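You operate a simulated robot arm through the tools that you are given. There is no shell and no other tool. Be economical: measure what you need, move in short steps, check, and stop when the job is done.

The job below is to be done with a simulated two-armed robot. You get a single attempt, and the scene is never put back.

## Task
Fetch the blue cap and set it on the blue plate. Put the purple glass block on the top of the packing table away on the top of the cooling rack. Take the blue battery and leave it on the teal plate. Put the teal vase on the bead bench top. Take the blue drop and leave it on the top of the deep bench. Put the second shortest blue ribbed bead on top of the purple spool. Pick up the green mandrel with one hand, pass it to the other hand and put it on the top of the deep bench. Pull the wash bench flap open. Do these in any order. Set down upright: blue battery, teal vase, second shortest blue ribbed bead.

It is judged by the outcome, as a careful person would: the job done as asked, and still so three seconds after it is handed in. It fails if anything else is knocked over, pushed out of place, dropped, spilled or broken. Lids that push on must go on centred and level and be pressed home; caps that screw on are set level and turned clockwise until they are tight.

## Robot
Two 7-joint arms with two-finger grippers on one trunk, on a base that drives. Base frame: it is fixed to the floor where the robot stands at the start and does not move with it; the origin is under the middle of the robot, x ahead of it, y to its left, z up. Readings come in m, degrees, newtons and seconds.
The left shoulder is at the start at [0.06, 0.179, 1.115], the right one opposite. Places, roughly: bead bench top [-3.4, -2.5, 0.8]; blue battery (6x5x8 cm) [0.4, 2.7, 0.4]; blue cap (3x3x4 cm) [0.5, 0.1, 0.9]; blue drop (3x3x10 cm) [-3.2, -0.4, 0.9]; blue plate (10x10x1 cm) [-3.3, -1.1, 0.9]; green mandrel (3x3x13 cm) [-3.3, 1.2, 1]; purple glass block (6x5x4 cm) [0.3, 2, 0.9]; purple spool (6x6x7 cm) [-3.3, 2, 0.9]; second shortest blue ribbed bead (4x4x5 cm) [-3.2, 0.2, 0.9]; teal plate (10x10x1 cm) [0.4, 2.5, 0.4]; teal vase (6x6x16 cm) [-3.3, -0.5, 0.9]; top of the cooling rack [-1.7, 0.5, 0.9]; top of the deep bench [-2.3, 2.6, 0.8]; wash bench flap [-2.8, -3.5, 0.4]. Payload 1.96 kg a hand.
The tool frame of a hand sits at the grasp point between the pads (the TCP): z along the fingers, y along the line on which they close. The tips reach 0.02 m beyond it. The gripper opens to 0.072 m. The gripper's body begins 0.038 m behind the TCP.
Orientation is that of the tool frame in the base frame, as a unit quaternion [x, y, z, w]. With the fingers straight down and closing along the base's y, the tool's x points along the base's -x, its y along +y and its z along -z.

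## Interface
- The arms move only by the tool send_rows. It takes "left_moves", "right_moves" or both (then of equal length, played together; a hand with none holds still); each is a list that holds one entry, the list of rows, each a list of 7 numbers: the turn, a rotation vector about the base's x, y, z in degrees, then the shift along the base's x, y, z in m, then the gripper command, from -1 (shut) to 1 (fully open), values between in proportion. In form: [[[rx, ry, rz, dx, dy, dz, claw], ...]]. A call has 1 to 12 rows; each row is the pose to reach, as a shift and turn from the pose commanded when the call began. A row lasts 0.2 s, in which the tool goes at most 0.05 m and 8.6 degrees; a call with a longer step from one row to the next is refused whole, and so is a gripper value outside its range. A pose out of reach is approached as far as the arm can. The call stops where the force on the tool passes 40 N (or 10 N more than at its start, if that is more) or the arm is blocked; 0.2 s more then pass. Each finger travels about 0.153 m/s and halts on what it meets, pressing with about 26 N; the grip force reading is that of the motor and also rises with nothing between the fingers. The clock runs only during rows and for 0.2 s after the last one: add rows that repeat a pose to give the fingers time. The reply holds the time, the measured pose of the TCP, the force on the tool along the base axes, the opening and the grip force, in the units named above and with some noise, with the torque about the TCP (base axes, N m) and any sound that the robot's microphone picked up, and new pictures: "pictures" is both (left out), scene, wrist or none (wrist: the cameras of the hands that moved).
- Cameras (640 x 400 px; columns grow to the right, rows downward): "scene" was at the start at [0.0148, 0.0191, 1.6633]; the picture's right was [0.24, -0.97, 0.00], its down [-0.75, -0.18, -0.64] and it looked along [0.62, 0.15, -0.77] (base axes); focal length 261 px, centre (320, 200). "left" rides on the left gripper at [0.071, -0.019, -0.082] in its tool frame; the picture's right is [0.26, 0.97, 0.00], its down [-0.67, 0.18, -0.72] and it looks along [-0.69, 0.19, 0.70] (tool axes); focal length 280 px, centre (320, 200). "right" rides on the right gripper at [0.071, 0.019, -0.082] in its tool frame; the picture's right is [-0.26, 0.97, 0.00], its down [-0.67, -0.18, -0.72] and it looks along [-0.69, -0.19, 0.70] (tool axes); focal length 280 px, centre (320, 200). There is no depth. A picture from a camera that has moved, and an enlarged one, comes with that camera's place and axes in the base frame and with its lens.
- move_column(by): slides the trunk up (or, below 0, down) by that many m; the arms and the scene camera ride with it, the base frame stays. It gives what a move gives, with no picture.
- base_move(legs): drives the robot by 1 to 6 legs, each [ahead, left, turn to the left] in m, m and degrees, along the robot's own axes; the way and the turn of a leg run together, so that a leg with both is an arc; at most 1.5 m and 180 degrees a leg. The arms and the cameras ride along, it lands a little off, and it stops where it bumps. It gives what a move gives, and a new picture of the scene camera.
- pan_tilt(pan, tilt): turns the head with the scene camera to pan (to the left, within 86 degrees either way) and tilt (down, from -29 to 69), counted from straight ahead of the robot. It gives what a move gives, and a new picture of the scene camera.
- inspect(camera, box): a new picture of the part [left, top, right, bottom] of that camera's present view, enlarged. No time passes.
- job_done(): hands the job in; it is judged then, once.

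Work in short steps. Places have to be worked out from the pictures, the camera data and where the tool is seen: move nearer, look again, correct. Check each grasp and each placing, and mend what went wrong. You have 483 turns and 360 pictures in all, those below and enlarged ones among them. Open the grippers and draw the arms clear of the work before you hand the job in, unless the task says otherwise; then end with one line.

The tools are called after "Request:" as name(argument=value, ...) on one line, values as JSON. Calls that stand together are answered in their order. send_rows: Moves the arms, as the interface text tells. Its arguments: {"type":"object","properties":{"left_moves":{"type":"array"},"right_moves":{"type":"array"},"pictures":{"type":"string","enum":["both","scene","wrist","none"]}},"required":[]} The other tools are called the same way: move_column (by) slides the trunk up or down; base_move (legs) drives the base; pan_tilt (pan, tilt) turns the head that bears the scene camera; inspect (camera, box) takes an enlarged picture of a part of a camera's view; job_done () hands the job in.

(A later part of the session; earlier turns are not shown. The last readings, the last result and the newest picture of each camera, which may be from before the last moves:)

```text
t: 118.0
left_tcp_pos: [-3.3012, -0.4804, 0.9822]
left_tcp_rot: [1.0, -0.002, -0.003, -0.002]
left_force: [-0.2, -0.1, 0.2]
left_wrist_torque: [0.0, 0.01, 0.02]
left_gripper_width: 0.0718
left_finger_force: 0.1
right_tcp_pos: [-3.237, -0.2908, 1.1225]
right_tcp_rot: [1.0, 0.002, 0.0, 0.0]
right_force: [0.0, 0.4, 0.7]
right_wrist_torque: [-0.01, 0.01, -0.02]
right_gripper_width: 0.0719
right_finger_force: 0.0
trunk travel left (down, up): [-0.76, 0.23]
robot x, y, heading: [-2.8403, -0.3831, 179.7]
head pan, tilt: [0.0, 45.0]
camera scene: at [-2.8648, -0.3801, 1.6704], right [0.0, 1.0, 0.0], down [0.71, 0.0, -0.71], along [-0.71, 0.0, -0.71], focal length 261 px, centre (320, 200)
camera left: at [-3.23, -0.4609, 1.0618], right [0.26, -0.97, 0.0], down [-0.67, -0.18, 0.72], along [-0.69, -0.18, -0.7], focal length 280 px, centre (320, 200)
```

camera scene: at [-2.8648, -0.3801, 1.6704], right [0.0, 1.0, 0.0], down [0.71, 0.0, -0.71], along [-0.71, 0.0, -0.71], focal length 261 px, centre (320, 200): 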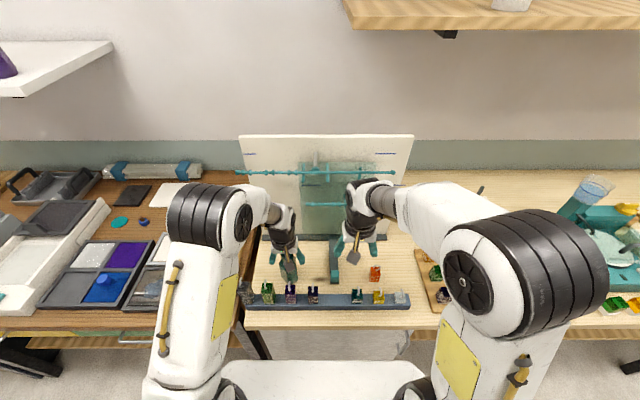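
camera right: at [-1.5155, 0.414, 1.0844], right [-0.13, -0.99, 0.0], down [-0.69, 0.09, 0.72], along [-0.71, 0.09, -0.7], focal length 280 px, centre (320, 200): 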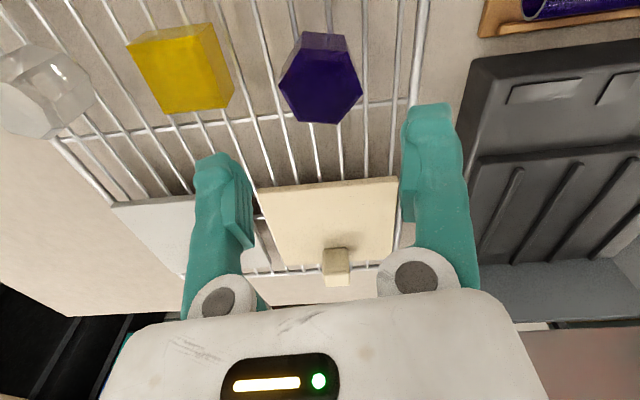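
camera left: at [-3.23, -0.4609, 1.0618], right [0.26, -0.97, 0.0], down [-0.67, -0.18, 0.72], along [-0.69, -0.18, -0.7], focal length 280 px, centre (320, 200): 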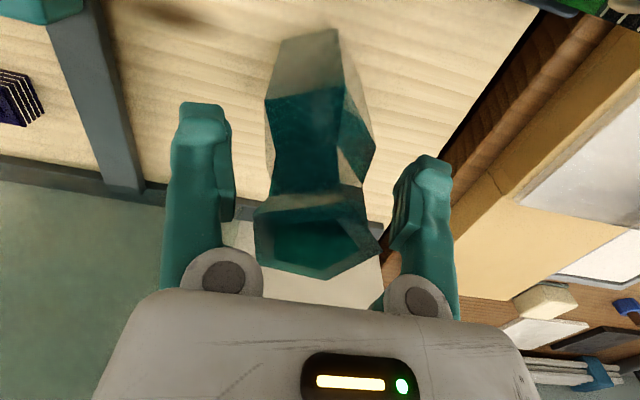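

Neck is between the pads. I close gently and check.

Request:
send_rows(left_moves=[[[0, 0, 0, 0, 0, 0, 0.5], [0, 0, 0, 0, 0, 0, 0], [0, 0, 0, 0, 0, 0, -1], [0, 0, 0, 0, 0, 0, -1]]], pictures="wrist")

```text
t: 119.0
left_tcp_pos: [-3.3017, -0.479, 0.9816]
left_tcp_rot: [1.0, -0.002, -0.003, -0.001]
left_force: [-0.3, 1.4, 1.1]
left_wrist_torque: [0.13, 0.17, -0.07]
left_gripper_width: 0.0418
left_finger_force: 26.5
right_tcp_pos: [-3.2367, -0.289, 1.1228]
right_tcp_rot: [1.0, 0.002, 0.0, 0.0]
right_force: [-0.4, -0.8, 0.1]
right_wrist_torque: [0.0, 0.03, -0.01]
right_gripper_width: 0.0721
right_finger_force: 0.0
trunk travel left (down, up): [-0.76, 0.23]
robot x, y, heading: [-2.8429, -0.3812, 179.7]
head pan, tilt: [0.0, 45.0]
camera left: at [-3.23, -0.4606, 1.0621], right [0.26, -0.97, 0.0], down [-0.67, -0.18, 0.72], along [-0.69, -0.18, -0.7], focal length 280 px, centre (320, 200)
```

left: 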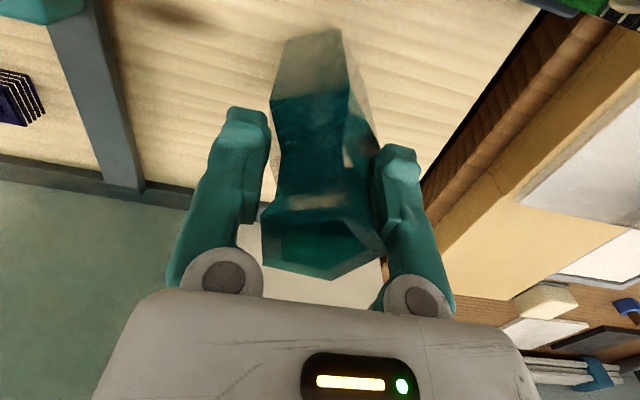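

Held at 41.8 mm by the neck. I lift a few cm and check it hangs upright.

Request:
send_rows(left_moves=[[[0, 0, 0, 0, 0, 0.01, -1], [0, 0, 0, 0, 0, 0.03, -1], [0, 0, 0, 0, 0, 0.06, -1], [0, 0, 0, 0, 0, 0.1, -1], [0, 0, 0, 0, 0, 0.14, -1], [0, 0, 0, 0, 0, 0.15, -1]]])

```text
t: 120.4
left_tcp_pos: [-3.3021, -0.4791, 1.1129]
left_tcp_rot: [1.0, -0.002, -0.002, -0.001]
left_force: [-0.1, -0.3, -3.2]
left_wrist_torque: [-0.02, -0.01, 0.0]
left_gripper_width: 0.0422
left_finger_force: 25.9
left hand out of reach, approached as far as the arm can: row 5, 6
right_tcp_pos: [-3.2383, -0.2901, 1.1215]
right_tcp_rot: [1.0, 0.002, 0.0, 0.0]
right_force: [-0.4, -0.2, 0.9]
right_wrist_torque: [-0.01, 0.0, 0.0]
right_gripper_width: 0.0721
right_finger_force: 0.1
trunk travel left (down, up): [-0.76, 0.23]
robot x, y, heading: [-2.8405, -0.3797, 179.7]
head pan, tilt: [0.0, 45.0]
camera scene: at [-2.8659, -0.3802, 1.6704], right [0.0, 1.0, 0.0], down [0.71, 0.0, -0.71], along [-0.71, 0.0, -0.71], focal length 261 px, centre (320, 200)
camera left: at [-3.2313, -0.4609, 1.192], right [0.26, -0.97, 0.0], down [-0.67, -0.18, 0.72], along [-0.69, -0.18, -0.7], focal length 280 px, centre (320, 200)
```

scene: 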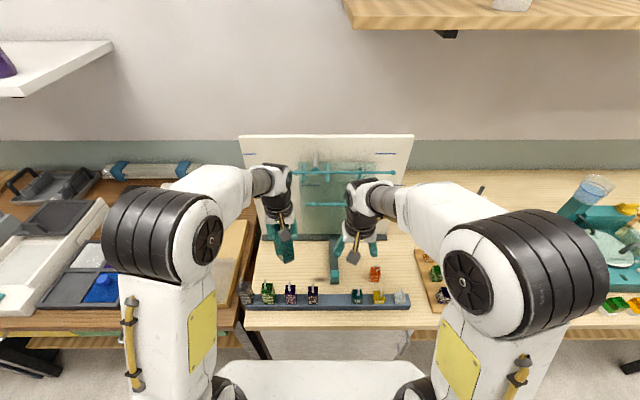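
left: 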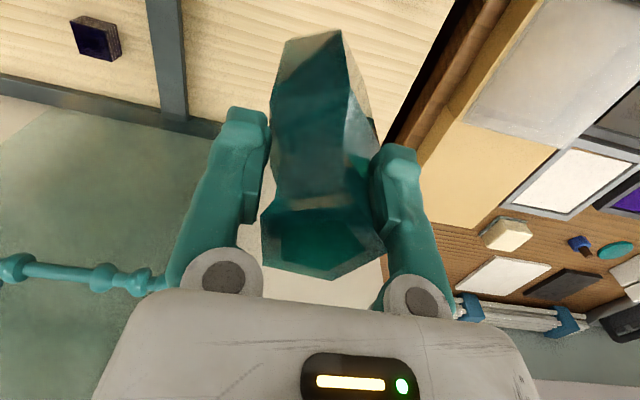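

Vase hangs straight. Before pulling back over the hooked drops, I raise the trunk 0.1 m for clearance.

Request:
move_column(by=0.1)

Request:
base_move(legs=[[-0.28, 0, 0], [0, 1.3, 0]])

```text
t: 121.7
left_tcp_pos: [-3.3034, -0.4799, 1.2113]
left_tcp_rot: [1.0, -0.001, -0.002, -0.001]
left_force: [-0.5, 0.0, -3.6]
left_wrist_torque: [0.01, -0.03, 0.05]
left_gripper_width: 0.0419
left_finger_force: 25.9
right_tcp_pos: [-3.2373, -0.2896, 1.2225]
right_tcp_rot: [1.0, 0.002, 0.0, 0.0]
right_force: [-0.4, 0.1, 0.3]
right_wrist_torque: [0.01, 0.01, -0.02]
right_gripper_width: 0.0721
right_finger_force: 0.0
trunk travel left (down, up): [-0.86, 0.13]
robot x, y, heading: [-2.8432, -0.3802, 179.7]
head pan, tilt: [0.0, 45.0]
```

```text
t: 129.8
left_tcp_pos: [-3.0256, -1.7667, 1.2114]
left_tcp_rot: [1.0, -0.002, -0.002, -0.001]
left_force: [0.3, -0.3, -3.2]
left_wrist_torque: [0.03, 0.0, -0.03]
left_gripper_width: 0.0416
left_finger_force: 25.9
right_tcp_pos: [-2.9602, -1.5766, 1.2234]
right_tcp_rot: [1.0, 0.002, -0.001, 0.0]
right_force: [0.1, 0.4, -0.4]
right_wrist_torque: [0.02, -0.02, -0.01]
right_gripper_width: 0.0719
right_finger_force: 0.1
trunk travel left (down, up): [-0.86, 0.13]
robot x, y, heading: [-2.5656, -1.6703, 180.0]
head pan, tilt: [0.0, 45.0]
camera scene: at [-2.5887, -1.6672, 1.7704], right [0.0, 1.0, 0.0], down [0.71, 0.0, -0.71], along [-0.71, 0.0, -0.71], focal length 261 px, centre (320, 200)
```

scene: 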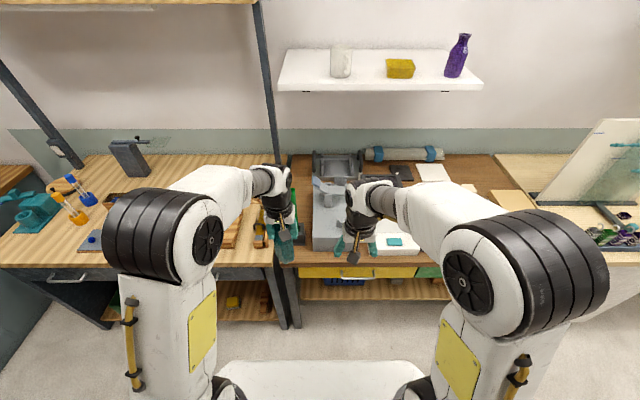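

Bead bench lies to the left. I strafe 0.5 m more.

Request:
base_move(legs=[[0, 0.5, 0]])

Request:
inspect(camera="scene", box=[0, 120, 400, 370])

```text
t: 132.7
left_tcp_pos: [-3.0264, -2.2679, 1.2128]
left_tcp_rot: [1.0, 0.0, -0.003, -0.001]
left_force: [-0.9, 0.4, -3.0]
left_wrist_torque: [0.0, -0.03, 0.01]
left_gripper_width: 0.042
left_finger_force: 25.9
right_tcp_pos: [-2.9622, -2.0779, 1.2224]
right_tcp_rot: [1.0, 0.004, -0.001, 0.0]
right_force: [-0.1, 0.5, -0.2]
right_wrist_torque: [0.01, 0.04, -0.02]
right_gripper_width: 0.0719
right_finger_force: 0.1
trunk travel left (down, up): [-0.86, 0.13]
robot x, y, heading: [-2.5646, -2.1671, 180.0]
head pan, tilt: [0.0, 45.0]
camera scene: at [-2.5898, -2.1661, 1.7704], right [0.0, 1.0, 0.0], down [0.71, 0.0, -0.71], along [-0.71, 0.0, -0.71], focal length 261 px, centre (320, 200)
```

scene: 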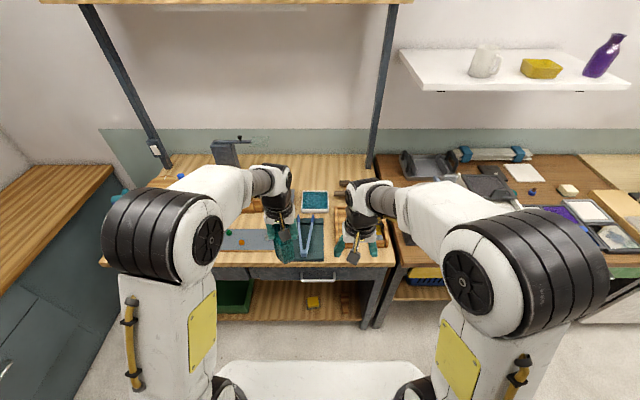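

```text
1.60 times, centred on (200, 245) of scene
camera zoom: at [-2.5898, -2.1661, 1.7704], right [0.0, 1.0, 0.0], down [0.71, 0.0, -0.71], along [-0.71, 0.0, -0.71], focal length 417 px, centre (512, 128)
```

zoom: 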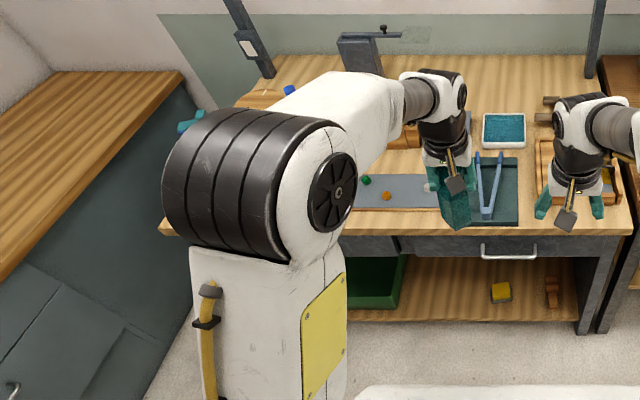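

I need a free spot on the bench; I look through both wrist cameras.

Request:
inspect(camera="left", box=[0, 0, 640, 400])

Request:
inspect(camera="right", box=[0, 0, 640, 400])

```text
1.00 times, centred on (320, 200) of left (not enlarged: the box is as wide or as high as the picture)
camera zoom: at [-2.9551, -2.2484, 1.2919], right [0.26, -0.97, 0.0], down [-0.67, -0.18, 0.72], along [-0.69, -0.19, -0.7], focal length 280 px, centre (320, 200)
```

zoom: 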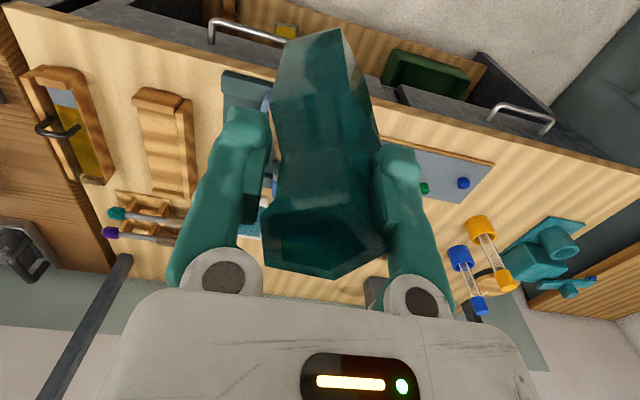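

```text
1.00 times, centred on (320, 200) of right (not enlarged: the box is as wide or as high as the picture)
camera zoom: at [-2.8903, -2.0976, 1.3037], right [-0.25, -0.97, 0.0], down [-0.68, 0.18, 0.72], along [-0.69, 0.18, -0.7], focal length 280 px, centre (320, 200)
```

zoom: 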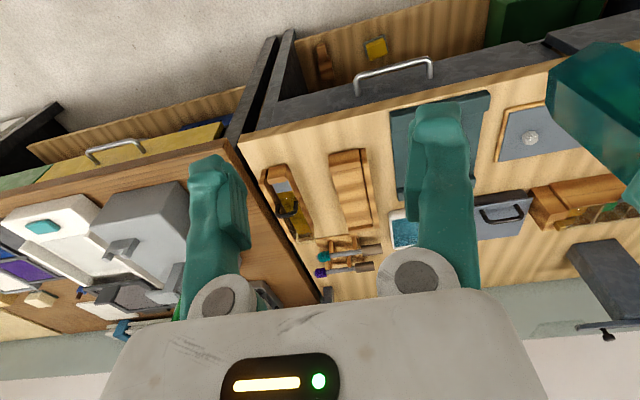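

A bare area shows at the bench's front-left, about [-3.22, -2.80] (left of the grey mat). I strafe 0.47 m left and look again.

Request:
base_move(legs=[[0, 0.47, 0]])

Request:
inspect(camera="left", box=[0, 0, 640, 400])

```text
t: 135.5
left_tcp_pos: [-3.0281, -2.7384, 1.2115]
left_tcp_rot: [1.0, -0.001, -0.002, 0.0]
left_force: [-1.1, 0.5, -2.2]
left_wrist_torque: [-0.01, 0.02, 0.01]
left_gripper_width: 0.0413
left_finger_force: 25.8
right_tcp_pos: [-2.9623, -2.5483, 1.2234]
right_tcp_rot: [1.0, 0.003, 0.0, 0.001]
right_force: [-0.4, 0.3, -0.5]
right_wrist_torque: [-0.04, -0.01, 0.01]
right_gripper_width: 0.072
right_finger_force: 0.0
trunk travel left (down, up): [-0.86, 0.13]
robot x, y, heading: [-2.5675, -2.6399, 179.9]
head pan, tilt: [0.0, 45.0]
camera scene: at [-2.5906, -2.6385, 1.7704], right [0.0, 1.0, 0.0], down [0.71, 0.0, -0.71], along [-0.71, 0.0, -0.71], focal length 261 px, centre (320, 200)
```

scene: 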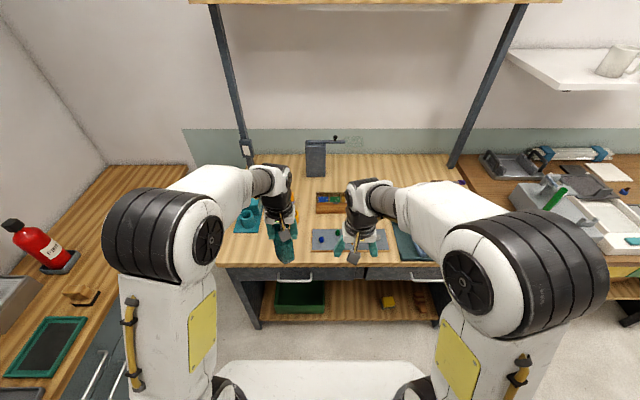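

```text
1.00 times, centred on (320, 200) of left (not enlarged: the box is as wide or as high as the picture)
camera zoom: at [-2.9562, -2.7198, 1.2919], right [0.26, -0.97, 0.0], down [-0.67, -0.18, 0.72], along [-0.69, -0.18, -0.7], focal length 280 px, centre (320, 200)
```

zoom: 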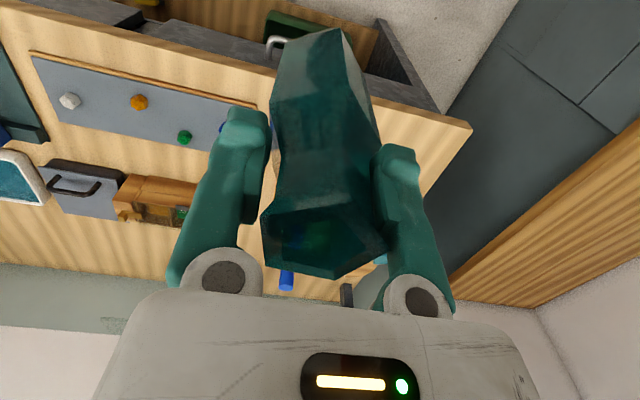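

Target for the vase: [-3.23, -2.85], bare wood. I drive ahead 0.2 m and shift the hand 0.11 m to the left.

Request:
base_move(legs=[[0.2, 0, 0]])

Request:
send_rows(left_moves=[[[0, 0, 0, 0, -0.04, 0, -1], [0, 0, 0, 0, -0.08, 0, -1], [0, 0, 0, 0, -0.11, 0, -1], [0, 0, 0, 0, -0.11, -0.04, -1], [0, 0, 0, 0, -0.11, -0.08, -1], [0, 0, 0, 0, -0.11, -0.12, -1], [0, 0, 0, 0, -0.11, -0.15, -1], [0, 0, 0, 0, -0.11, -0.15, -1]]])

```text
t: 137.1
left_tcp_pos: [-3.2264, -2.7374, 1.2126]
left_tcp_rot: [1.0, -0.002, -0.003, -0.001]
left_force: [0.2, -0.6, -3.6]
left_wrist_torque: [0.04, 0.0, 0.01]
left_gripper_width: 0.0415
left_finger_force: 26.0
right_tcp_pos: [-3.1598, -2.5473, 1.2235]
right_tcp_rot: [1.0, 0.001, -0.001, 0.0]
right_force: [0.3, -0.6, -0.2]
right_wrist_torque: [0.01, 0.01, -0.01]
right_gripper_width: 0.072
right_finger_force: 0.0
trunk travel left (down, up): [-0.86, 0.13]
robot x, y, heading: [-2.771, -2.638, 180.2]
head pan, tilt: [0.0, 45.0]
camera scene: at [-2.7874, -2.6388, 1.7705], right [0.01, 1.0, 0.0], down [0.71, 0.0, -0.71], along [-0.71, 0.0, -0.71], focal length 261 px, centre (320, 200)
```

scene: 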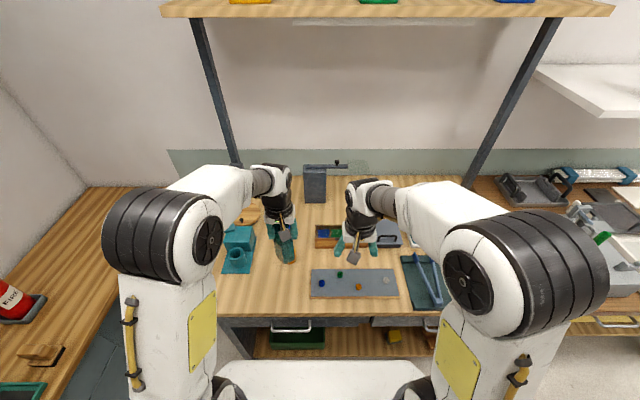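

```text
t: 138.9
left_tcp_pos: [-3.2283, -2.848, 1.0625]
left_tcp_rot: [1.0, -0.002, -0.002, -0.001]
left_force: [0.6, -0.4, -3.0]
left_wrist_torque: [-0.01, -0.03, 0.02]
left_gripper_width: 0.0412
left_finger_force: 25.9
right_tcp_pos: [-3.1617, -2.548, 1.2236]
right_tcp_rot: [1.0, 0.002, 0.0, 0.0]
right_force: [-0.5, -0.9, -0.3]
right_wrist_torque: [-0.06, -0.01, 0.04]
right_gripper_width: 0.0721
right_finger_force: 0.1
trunk travel left (down, up): [-0.86, 0.13]
robot x, y, heading: [-2.7681, -2.637, 179.7]
head pan, tilt: [0.0, 45.0]
camera scene: at [-2.7897, -2.6389, 1.7704], right [0.01, 1.0, 0.0], down [0.71, 0.0, -0.71], along [-0.71, 0.0, -0.71], focal length 261 px, centre (320, 200)
camera left: at [-3.1559, -2.8301, 1.1417], right [0.26, -0.97, 0.0], down [-0.67, -0.18, 0.72], along [-0.69, -0.18, -0.7], focal length 280 px, centre (320, 200)
```

scene: 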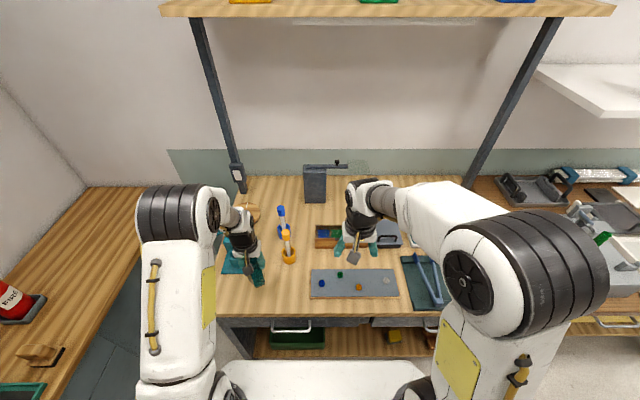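
left: 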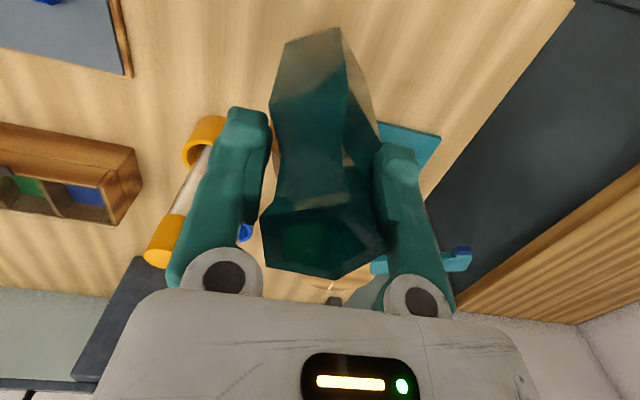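

Clear around. I lower: first 6 cm, then in small steps.

Request:
send_rows(left_moves=[[[0, 0, 0, 0, 0, -0.03, -1], [0, 0, 0, 0, 0, -0.055, -1], [0, 0, 0, 0, 0, -0.063, -1], [0, 0, 0, 0, 0, -0.067, -1], [0, 0, 0, 0, 0, -0.071, -1]]], pictures="none")

Request:
send_rows(left_moves=[[[0, 0, 0, 0, 0, -0.003, -1], [0, 0, 0, 0, 0, -0.006, -1], [0, 0, 0, 0, 0, -0.009, -1], [0, 0, 0, 0, 0, -0.012, -1]]], pictures="wrist")

```text
t: 140.1
left_tcp_pos: [-3.2282, -2.8487, 0.9918]
left_tcp_rot: [1.0, -0.003, -0.002, -0.001]
left_force: [-0.1, 0.8, -3.4]
left_wrist_torque: [0.01, -0.03, -0.04]
left_gripper_width: 0.0413
left_finger_force: 26.0
right_tcp_pos: [-3.1619, -2.5472, 1.2236]
right_tcp_rot: [1.0, 0.002, 0.0, -0.001]
right_force: [0.8, 0.2, -0.5]
right_wrist_torque: [-0.01, -0.01, 0.0]
right_gripper_width: 0.0721
right_finger_force: 0.0
trunk travel left (down, up): [-0.86, 0.13]
robot x, y, heading: [-2.7646, -2.6366, 179.8]
head pan, tilt: [0.0, 45.0]
```

```text
t: 141.1
left_tcp_pos: [-3.227, -2.8484, 0.9827]
left_tcp_rot: [1.0, -0.003, -0.005, 0.0]
left_force: [0.2, -2.1, 28.0]
left_wrist_torque: [0.22, -0.33, -0.22]
left_gripper_width: 0.0414
left_finger_force: 25.8
right_tcp_pos: [-3.1592, -2.5475, 1.2259]
right_tcp_rot: [1.0, 0.002, -0.002, -0.001]
right_force: [-0.4, 0.7, 1.3]
right_wrist_torque: [0.0, 0.03, -0.03]
right_gripper_width: 0.072
right_finger_force: 0.1
trunk travel left (down, up): [-0.86, 0.13]
robot x, y, heading: [-2.7676, -2.6402, 179.8]
head pan, tilt: [0.0, 45.0]
camera left: at [-3.1547, -2.8292, 1.0617], right [0.26, -0.97, 0.0], down [-0.67, -0.18, 0.72], along [-0.7, -0.18, -0.69], focal length 280 px, centre (320, 200)
```

left: 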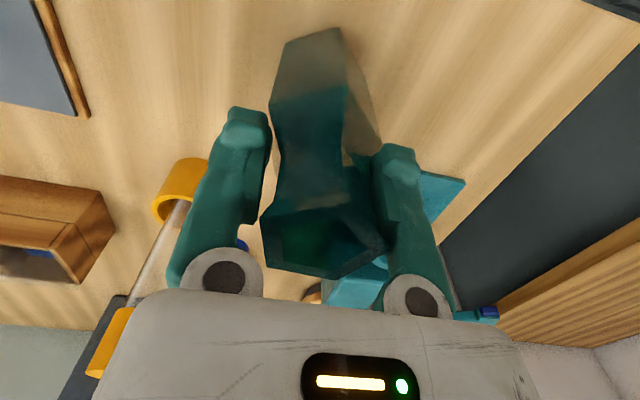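

Contact at the bench height. I relieve the load, open and rise straight up.

Request:
send_rows(left_moves=[[[0, 0, 0, 0, 0, 0.002, -1], [0, 0, 0, 0, 0, 0.003, 0.3], [0, 0, 0, 0, 0, 0.003, 0.8], [0, 0, 0, 0, 0, 0.003, 0.8], [0, 0, 0, 0, 0, 0.04, 0.8], [0, 0, 0, 0, 0, 0.08, 0.8], [0, 0, 0, 0, 0, 0.12, 0.8], [0, 0, 0, 0, 0, 0.16, 0.8], [0, 0, 0, 0, 0, 0.2, 0.8]]])

```text
t: 143.1
left_tcp_pos: [-3.2256, -2.8473, 1.1796]
left_tcp_rot: [1.0, -0.002, -0.003, 0.0]
left_force: [0.4, 0.5, 0.3]
left_wrist_torque: [0.02, 0.02, 0.0]
left_gripper_width: 0.0649
left_finger_force: 0.2
right_tcp_pos: [-3.1606, -2.5479, 1.2239]
right_tcp_rot: [1.0, 0.002, -0.001, 0.001]
right_force: [-0.7, 1.0, 0.7]
right_wrist_torque: [0.0, 0.04, -0.02]
right_gripper_width: 0.0722
right_finger_force: 0.1
trunk travel left (down, up): [-0.86, 0.13]
robot x, y, heading: [-2.7688, -2.6357, 179.9]
head pan, tilt: [0.0, 45.0]
camera scene: at [-2.7885, -2.6386, 1.7704], right [0.01, 1.0, 0.0], down [0.71, 0.0, -0.71], along [-0.71, 0.0, -0.71], focal length 261 px, centre (320, 200)
camera left: at [-3.1541, -2.8293, 1.2604], right [0.26, -0.97, 0.0], down [-0.67, -0.18, 0.72], along [-0.69, -0.18, -0.7], focal length 280 px, centre (320, 200)
```

scene: 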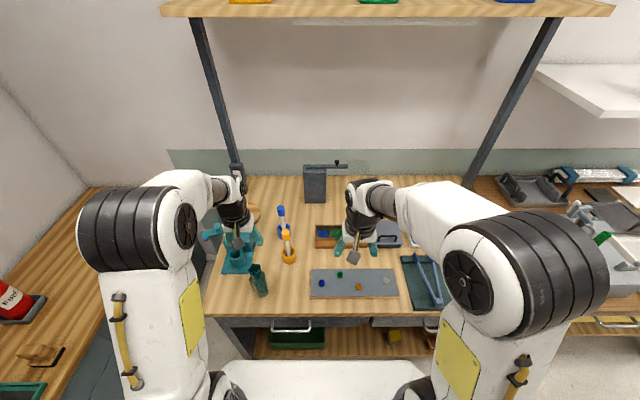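
left: 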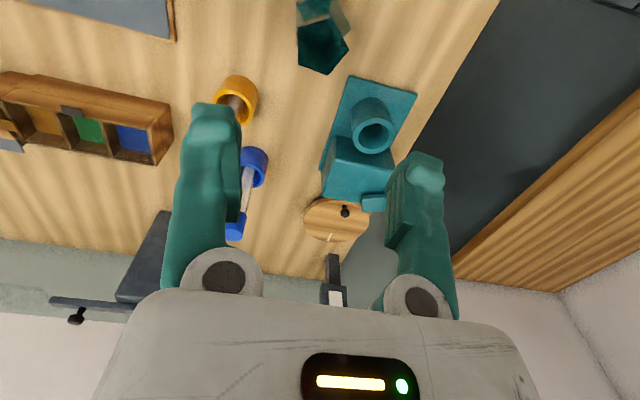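

Vase stands upright. Next the wash bench flap: I back out, turn left to face -y and look.

Request:
base_move(legs=[[-0.3, 0, 0], [0, -0.3, 0], [0, 0, 90]])

Request:
pan_tilt(pan=0, tilt=40)

```text
t: 150.6
left_tcp_pos: [-2.2611, -2.8002, 1.1804]
left_tcp_rot: [0.708, 0.706, -0.002, 0.001]
left_force: [0.1, 0.2, -0.1]
left_wrist_torque: [-0.01, 0.04, 0.01]
left_gripper_width: 0.0648
left_finger_force: 0.0
right_tcp_pos: [-2.5622, -2.7362, 1.2222]
right_tcp_rot: [0.706, 0.708, 0.0, 0.0]
right_force: [0.1, 0.2, 0.4]
right_wrist_torque: [0.0, -0.01, -0.01]
right_gripper_width: 0.0717
right_finger_force: 0.0
trunk travel left (down, up): [-0.86, 0.13]
robot x, y, heading: [-2.471, -2.3406, -90.1]
head pan, tilt: [0.0, 45.0]
camera scene: at [-2.4718, -2.3629, 1.7704], right [-1.0, 0.0, 0.0], down [0.0, 0.71, -0.71], along [0.0, -0.71, -0.71], focal length 261 px, centre (320, 200)
```

scene: 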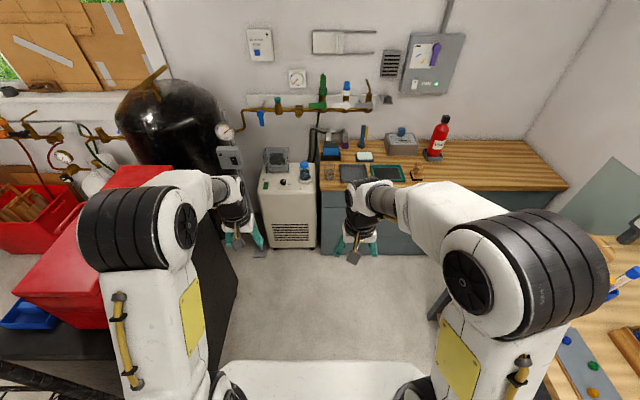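

```text
t: 151.3
left_tcp_pos: [-2.2619, -2.7992, 1.1789]
left_tcp_rot: [0.708, 0.706, -0.003, 0.001]
left_force: [0.4, 0.4, -0.7]
left_wrist_torque: [-0.03, -0.01, -0.01]
left_gripper_width: 0.0648
left_finger_force: 0.0
right_tcp_pos: [-2.562, -2.7356, 1.2233]
right_tcp_rot: [0.705, 0.709, -0.001, 0.0]
right_force: [0.3, 0.4, 0.0]
right_wrist_torque: [0.0, 0.05, 0.0]
right_gripper_width: 0.072
right_finger_force: 0.0
trunk travel left (down, up): [-0.86, 0.13]
robot x, y, heading: [-2.471, -2.3391, -90.6]
head pan, tilt: [0.0, 40.0]
camera scene: at [-2.4716, -2.3666, 1.7776], right [-1.0, 0.0, 0.0], down [0.0, 0.64, -0.77], along [0.0, -0.77, -0.64], focal length 261 px, centre (320, 200)
```

scene: 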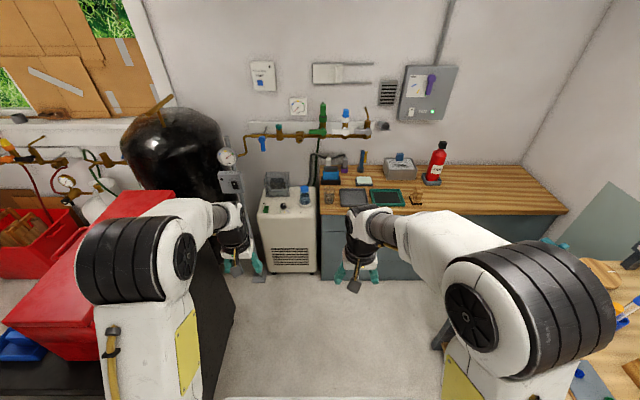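

The flap is hidden behind the right hand. I strafe right 0.25 m and look with pan.

Request:
base_move(legs=[[0, -0.25, 0]])

Request:
pan_tilt(pan=0, tilt=52)

Request:
inspect(camera="right", box=[0, 0, 640, 400])

```text
t: 153.1
left_tcp_pos: [-2.514, -2.7999, 1.1795]
left_tcp_rot: [0.709, 0.705, -0.002, 0.001]
left_force: [0.1, -0.9, -0.7]
left_wrist_torque: [-0.02, 0.02, 0.01]
left_gripper_width: 0.0649
left_finger_force: 0.1
right_tcp_pos: [-2.8143, -2.7344, 1.2228]
right_tcp_rot: [0.706, 0.708, -0.001, -0.001]
right_force: [-0.4, 0.5, -0.2]
right_wrist_torque: [-0.01, -0.01, 0.0]
right_gripper_width: 0.0719
right_finger_force: 0.1
trunk travel left (down, up): [-0.86, 0.13]
robot x, y, heading: [-2.7281, -2.3412, -90.0]
head pan, tilt: [0.0, 40.0]
camera scene: at [-2.7221, -2.3656, 1.7777], right [-1.0, 0.0, 0.0], down [0.0, 0.64, -0.77], along [0.0, -0.77, -0.64], focal length 261 px, centre (320, 200)
```

scene: 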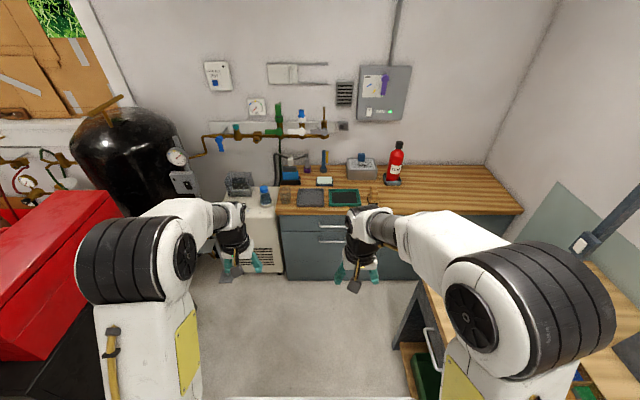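

```text
t: 153.8
left_tcp_pos: [-2.5161, -2.8002, 1.1817]
left_tcp_rot: [0.709, 0.705, -0.002, 0.002]
left_force: [0.1, 0.1, -1.4]
left_wrist_torque: [0.03, -0.02, -0.03]
left_gripper_width: 0.0647
left_finger_force: 0.0
right_tcp_pos: [-2.8162, -2.7351, 1.2246]
right_tcp_rot: [0.706, 0.708, -0.001, -0.001]
right_force: [0.2, -0.4, -0.5]
right_wrist_torque: [-0.02, -0.01, 0.01]
right_gripper_width: 0.0719
right_finger_force: 0.2
trunk travel left (down, up): [-0.86, 0.13]
robot x, y, heading: [-2.7243, -2.3409, -90.6]
head pan, tilt: [0.0, 52.0]
camera scene: at [-2.7248, -2.3557, 1.7609], right [-1.0, 0.0, 0.0], down [0.0, 0.79, -0.62], along [0.0, -0.62, -0.79], focal length 261 px, centre (320, 200)
```

scene: 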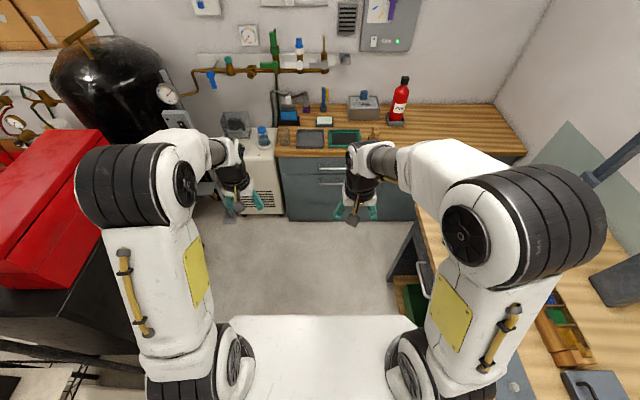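

```text
1.00 times, centred on (320, 200) of right (not enlarged: the box is as wide or as high as the picture)
camera zoom: at [-2.7962, -2.6649, 1.3038], right [0.97, -0.26, 0.0], down [-0.18, -0.67, 0.72], along [-0.19, -0.69, -0.7], focal length 280 px, centre (320, 200)
```

zoom: 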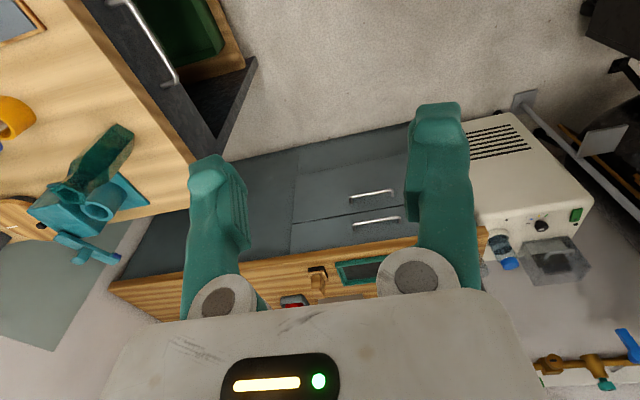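

The flap (lower panel, handle near [-2.80, -3.5, 0.42]) must be pulled with a horizontal bar handle. I start turning the right tool to point forward with fingers closing vertically, in free space, and draw the left hand back.

Request:
send_rows(right_moves=[[[-4.9, 4.9, 4.9, 0, -0.01, -0.015, 1], [-9.8, 9.8, 9.8, 0, -0.02, -0.03, 1], [-14.7, 14.7, 14.7, 0, -0.03, -0.045, 1], [-19.6, 19.6, 19.6, 0, -0.04, -0.06, 1], [-24.5, 24.5, 24.5, 0, -0.05, -0.075, 1], [-29.4, 29.4, 29.4, 0, -0.06, -0.09, 1], [-34.3, 34.3, 34.3, 0, -0.07, -0.105, 1], [-39.2, 39.2, 39.2, 0, -0.08, -0.12, 1], [-44.1, 44.1, 44.1, 0, -0.09, -0.135, 1], [-49, 49, 49, 0, -0.1, -0.15, 1], [-53.9, 53.9, 53.9, 0, -0.1, -0.15, 1], [-58.8, 58.8, 58.8, 0, -0.1, -0.15, 1]]], left_moves=[[[0, 0, 0, 0, 0.01, 0, 1], [0, 0, 0, 0, 0.02, 0, 1], [0, 0, 0, 0, 0.03, 0, 1], [0, 0, 0, 0, 0.04, 0, 1], [0, 0, 0, 0, 0.05, 0, 1], [0, 0, 0, 0, 0.06, 0, 1], [0, 0, 0, 0, 0.07, 0, 1], [0, 0, 0, 0, 0.08, 0, 1], [0, 0, 0, 0, 0.09, 0, 1], [0, 0, 0, 0, 0.1, 0, 1], [0, 0, 0, 0, 0.11, 0, 1], [0, 0, 0, 0, 0.12, 0, 1]]])

```text
t: 156.4
left_tcp_pos: [-2.5135, -2.6783, 1.1801]
left_tcp_rot: [0.709, 0.706, -0.003, 0.001]
left_force: [0.0, 0.2, -0.7]
left_wrist_torque: [-0.01, -0.03, 0.0]
left_gripper_width: 0.0721
left_finger_force: 0.1
right_tcp_pos: [-2.8136, -2.8336, 1.0735]
right_tcp_rot: [0.127, 0.762, -0.635, -0.001]
right_force: [-0.7, 0.5, -0.1]
right_wrist_torque: [-0.01, -0.02, 0.0]
right_gripper_width: 0.0723
right_finger_force: 0.0
trunk travel left (down, up): [-0.86, 0.13]
robot x, y, heading: [-2.722, -2.3415, -90.2]
head pan, tilt: [0.0, 52.0]
camera scene: at [-2.7228, -2.354, 1.7609], right [-1.0, 0.0, 0.0], down [0.0, 0.79, -0.62], along [0.0, -0.62, -0.79], focal length 261 px, centre (320, 200)
camera right: at [-2.8655, -2.7396, 1.0588], right [0.44, 0.1, -0.89], down [0.73, 0.53, 0.42], along [0.52, -0.84, 0.16], focal length 280 px, centre (320, 200)
camera left: at [-2.5326, -2.6071, 1.26], right [0.97, 0.26, 0.0], down [0.18, -0.67, 0.72], along [0.18, -0.69, -0.7], focal length 280 px, centre (320, 200)
```

scene: 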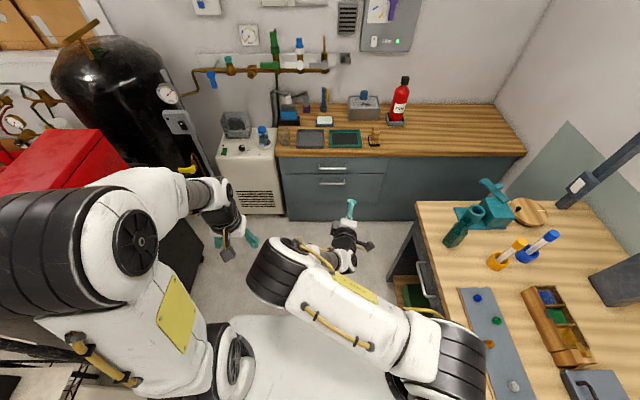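
right: 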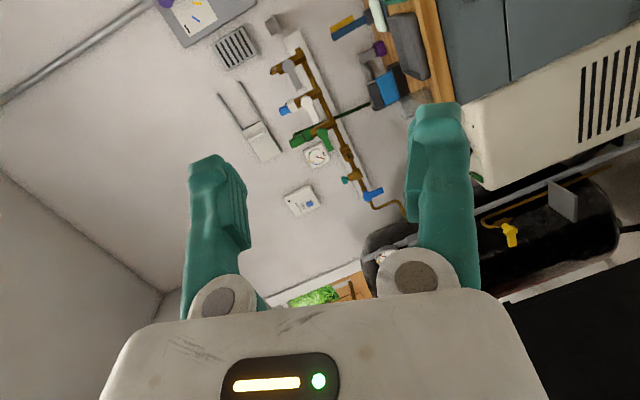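
left: 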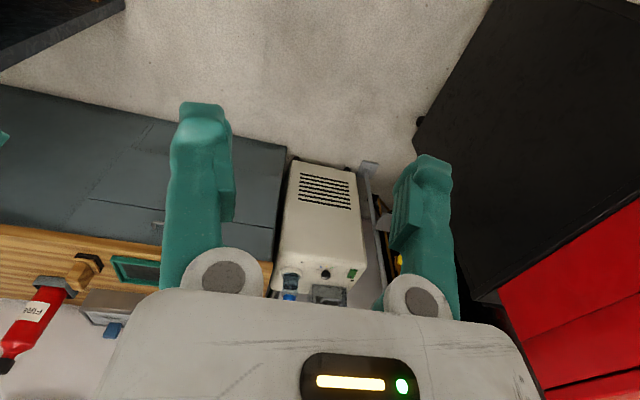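

Now the flap is in clear view. I finish the turn and inspect the wash bench front.

Request:
send_rows(right_moves=[[[-3.5, 3.5, 3.5, 0, 0, 0, 1], [-7, 7, 7, 0, 0, 0, 1], [-10.5, 10.5, 10.5, 0, 0, 0, 1], [-10.5, 10.5, 10.5, 0, 0, 0, 1]]], pictures="none")

Request:
inspect(camera="scene", box=[250, 110, 450, 235])

```text
t: 157.6
left_tcp_pos: [-2.5151, -2.6797, 1.1796]
left_tcp_rot: [0.71, 0.704, -0.002, 0.001]
left_force: [0.4, 0.5, -0.1]
left_wrist_torque: [-0.03, -0.01, 0.0]
left_gripper_width: 0.0722
left_finger_force: 0.2
right_tcp_pos: [-2.8368, -2.8515, 1.0981]
right_tcp_rot: [-0.073, -0.691, 0.719, 0.001]
right_force: [-0.2, -0.3, -0.2]
right_wrist_torque: [0.02, 0.01, -0.02]
right_gripper_width: 0.072
right_finger_force: 0.1
trunk travel left (down, up): [-0.86, 0.13]
robot x, y, heading: [-2.725, -2.3424, -90.2]
head pan, tilt: [0.0, 52.0]
stopped in row 4 (right hand): the arm was blocked; the commanded pose is now the measured one
```

```text
3.20 times, centred on (350, 172) of scene
camera zoom: at [-2.7237, -2.3557, 1.7608], right [-1.0, 0.0, 0.0], down [0.0, 0.79, -0.62], along [0.0, -0.62, -0.79], focal length 834 px, centre (224, 288)
```

zoom: 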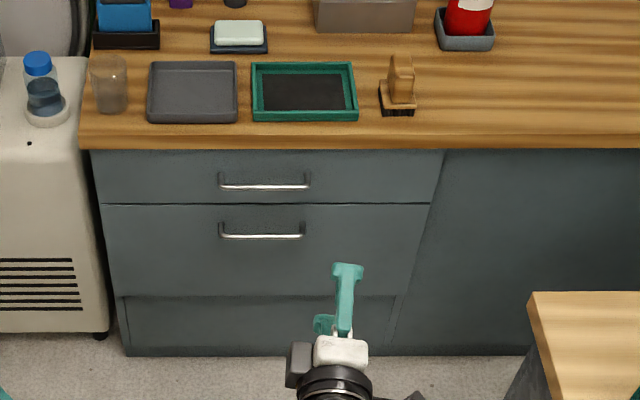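

Flap handle (horizontal bar) is at about [-2.80, -3.45, 0.53]. I strafe left 0.19 m to keep the elbow off the bead bench, then lower the trunk 0.56 m.

Request:
base_move(legs=[[0, 0.19, 0]])

Request:
move_column(by=-0.56)

Request:
pan_tilt(pan=-15, tilt=35)

Request:
inspect(camera="right", box=[0, 0, 640, 400])

```text
t: 159.2
left_tcp_pos: [-2.3269, -2.6805, 1.1803]
left_tcp_rot: [0.709, 0.705, -0.002, 0.002]
left_force: [-0.2, -0.6, 0.5]
left_wrist_torque: [0.01, 0.0, 0.0]
left_gripper_width: 0.0721
left_finger_force: 0.1
right_tcp_pos: [-2.6492, -2.851, 1.0971]
right_tcp_rot: [-0.072, -0.693, 0.717, 0.001]
right_force: [0.5, 0.3, -0.6]
right_wrist_torque: [0.02, 0.0, -0.01]
right_gripper_width: 0.0722
right_finger_force: 0.1
trunk travel left (down, up): [-0.86, 0.13]
robot x, y, heading: [-2.5346, -2.3415, -90.0]
head pan, tilt: [0.0, 52.0]
camera scene: at [-2.5366, -2.3563, 1.7609], right [-1.0, 0.0, 0.0], down [0.0, 0.79, -0.62], along [0.0, -0.62, -0.79], focal length 261 px, centre (320, 200)
```

scene: 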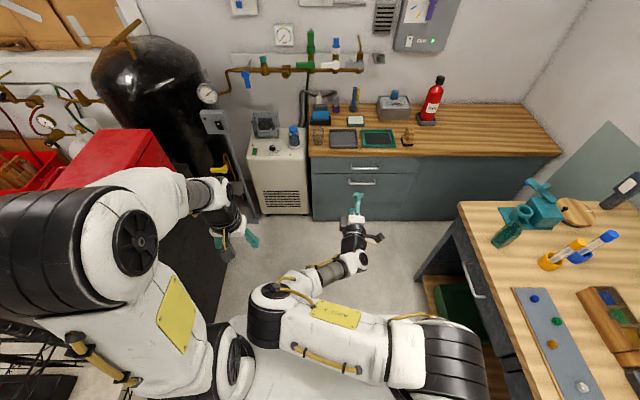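

```text
refused: -0.56 is not a number from -0.4 to 0.4
```

```text
t: 160.0
left_tcp_pos: [-2.3237, -2.6794, 1.1808]
left_tcp_rot: [0.709, 0.705, -0.003, 0.001]
left_force: [1.0, -0.3, -0.3]
left_wrist_torque: [-0.03, 0.01, 0.03]
left_gripper_width: 0.0722
left_finger_force: 0.1
right_tcp_pos: [-2.6463, -2.8519, 1.0976]
right_tcp_rot: [-0.071, -0.692, 0.719, 0.002]
right_force: [-0.4, -0.9, -0.1]
right_wrist_torque: [0.02, 0.0, 0.03]
right_gripper_width: 0.0722
right_finger_force: 0.0
trunk travel left (down, up): [-0.86, 0.13]
robot x, y, heading: [-2.5316, -2.3407, -90.2]
head pan, tilt: [-15.0, 35.0]
camera scene: at [-2.5566, -2.3662, 1.7852], right [-0.97, 0.26, 0.0], down [0.15, 0.55, -0.82], along [-0.21, -0.79, -0.57], focal length 261 px, centre (320, 200)
```

scene: 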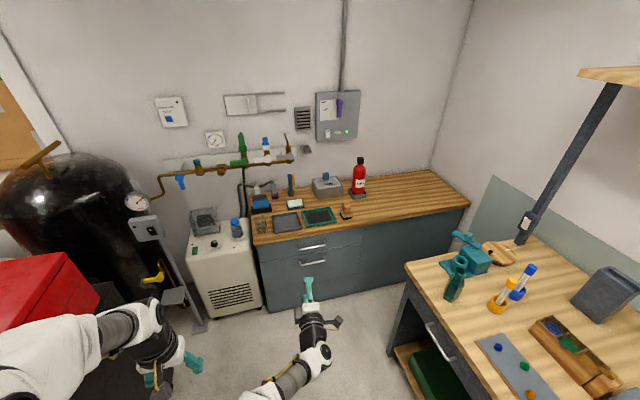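

```text
1.00 times, centred on (320, 200) of right (not enlarged: the box is as wide or as high as the picture)
camera zoom: at [-2.7065, -2.7653, 1.0675], right [0.35, -0.07, -0.93], down [0.72, 0.65, 0.23], along [0.59, -0.76, 0.28], focal length 280 px, centre (320, 200)
```

zoom: 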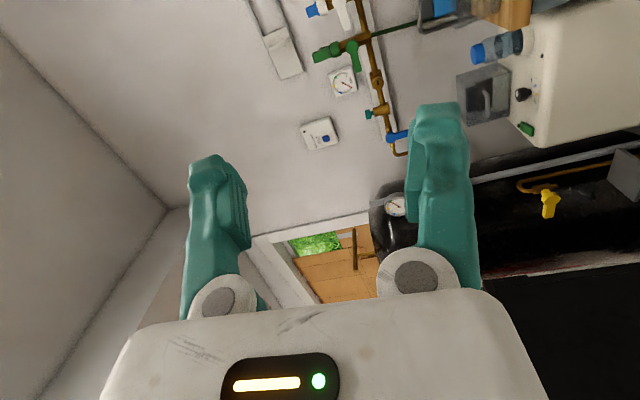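

Trunk moves are limited to 0.4 m; I lower in two goes, then zoom on the handle from the lowered head.

Request:
move_column(by=-0.4)

Request:
move_column(by=-0.16)

Request:
inspect(camera="scene", box=[160, 120, 480, 320])

```text
t: 163.8
left_tcp_pos: [-2.3264, -2.68, 0.7796]
left_tcp_rot: [0.708, 0.706, -0.002, 0.001]
left_force: [-0.5, 1.1, 0.4]
left_wrist_torque: [-0.02, -0.01, 0.0]
left_gripper_width: 0.072
left_finger_force: 0.1
right_tcp_pos: [-2.6479, -2.8501, 0.6965]
right_tcp_rot: [-0.072, -0.692, 0.718, 0.002]
right_force: [0.0, -0.8, -0.7]
right_wrist_torque: [0.01, 0.0, -0.02]
right_gripper_width: 0.072
right_finger_force: 0.0
trunk travel left (down, up): [-0.46, 0.53]
robot x, y, heading: [-2.5344, -2.342, -90.0]
head pan, tilt: [-15.0, 35.0]
```

```text
t: 165.7
left_tcp_pos: [-2.3257, -2.6808, 0.6203]
left_tcp_rot: [0.709, 0.705, -0.003, 0.002]
left_force: [-0.7, -0.6, -0.5]
left_wrist_torque: [0.01, -0.01, 0.0]
left_gripper_width: 0.0721
left_finger_force: 0.1
right_tcp_pos: [-2.6475, -2.8521, 0.5372]
right_tcp_rot: [-0.071, -0.692, 0.718, 0.002]
right_force: [-0.2, -0.4, 0.2]
right_wrist_torque: [-0.01, -0.03, 0.01]
right_gripper_width: 0.0721
right_finger_force: 0.0
trunk travel left (down, up): [-0.3, 0.69]
robot x, y, heading: [-2.5365, -2.3387, -90.0]
head pan, tilt: [-15.0, 35.0]
```

```text
2.00 times, centred on (320, 220) of scene
camera zoom: at [-2.5577, -2.3661, 1.2253], right [-0.97, 0.26, 0.0], down [0.15, 0.55, -0.82], along [-0.21, -0.79, -0.57], focal length 522 px, centre (320, 160)
```

zoom: 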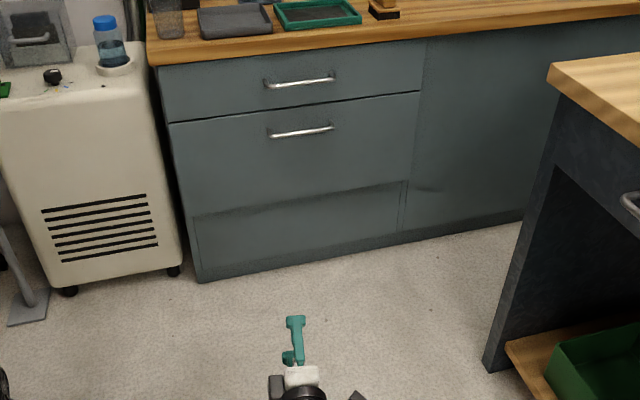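

Triangulated handle: [-2.797, -3.436, 0.550]. I shift the hand right and up, then drive forward 0.45 m.

Request:
send_rows(right_moves=[[[0, 0, 0, -0.04, 0, 0.004, 1], [0, 0, 0, -0.08, 0, 0.008, 1], [0, 0, 0, -0.12, 0, 0.013, 1], [0, 0, 0, -0.15, 0, 0.013, 1], [0, 0, 0, -0.15, 0, 0.013, 1]]], pictures="none")

Request:
base_move(legs=[[0.45, 0, 0]])

Request:
inspect(camera="right", box=[0, 0, 640, 400])

```text
t: 166.3
left_tcp_pos: [-2.326, -2.6803, 0.6209]
left_tcp_rot: [0.709, 0.705, -0.002, 0.002]
left_force: [0.2, -1.4, 0.4]
left_wrist_torque: [-0.01, -0.01, -0.01]
left_gripper_width: 0.0721
left_finger_force: 0.0
right_tcp_pos: [-2.6759, -2.8592, 0.5671]
right_tcp_rot: [-0.142, -0.673, 0.721, -0.084]
right_force: [1.4, 0.1, -0.8]
right_wrist_torque: [-0.01, -0.02, -0.03]
right_gripper_width: 0.072
right_finger_force: 0.0
trunk travel left (down, up): [-0.3, 0.69]
robot x, y, heading: [-2.5347, -2.3426, -90.1]
head pan, tilt: [-15.0, 35.0]
stopped in row 3 (right hand): the arm was blocked; the commanded pose is now the measured one
```

```text
t: 169.0
left_tcp_pos: [-2.3279, -3.1294, 0.6189]
left_tcp_rot: [0.709, 0.705, -0.002, 0.001]
left_force: [0.0, 0.2, 0.4]
left_wrist_torque: [0.04, -0.03, -0.02]
left_gripper_width: 0.0717
left_finger_force: 0.1
right_tcp_pos: [-2.6756, -3.3078, 0.567]
right_tcp_rot: [-0.144, -0.673, 0.72, -0.084]
right_force: [0.5, -0.5, -0.7]
right_wrist_torque: [0.0, -0.02, 0.04]
right_gripper_width: 0.0717
right_finger_force: 0.1
trunk travel left (down, up): [-0.3, 0.69]
robot x, y, heading: [-2.5374, -2.7928, -89.8]
head pan, tilt: [-15.0, 35.0]
camera scene: at [-2.5587, -2.8153, 1.2252], right [-0.97, 0.26, 0.0], down [0.15, 0.55, -0.82], along [-0.21, -0.79, -0.57], focal length 261 px, centre (320, 200)
```

scene: 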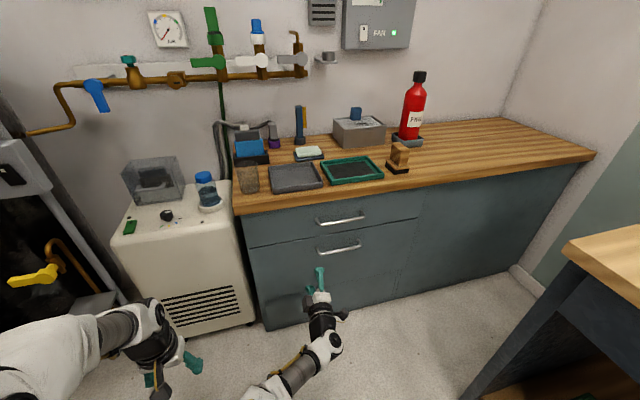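

```text
1.00 times, centred on (320, 200) of right (not enlarged: the box is as wide or as high as the picture)
camera zoom: at [-2.7292, -3.2248, 0.5209], right [0.55, -0.09, -0.83], down [0.65, 0.68, 0.35], along [0.53, -0.73, 0.43], focal length 280 px, centre (320, 200)
```

zoom: 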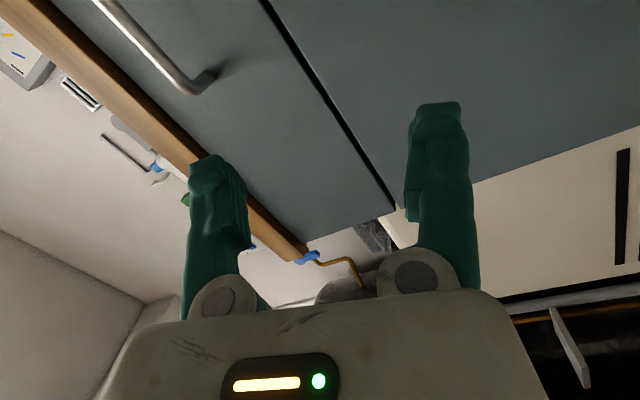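

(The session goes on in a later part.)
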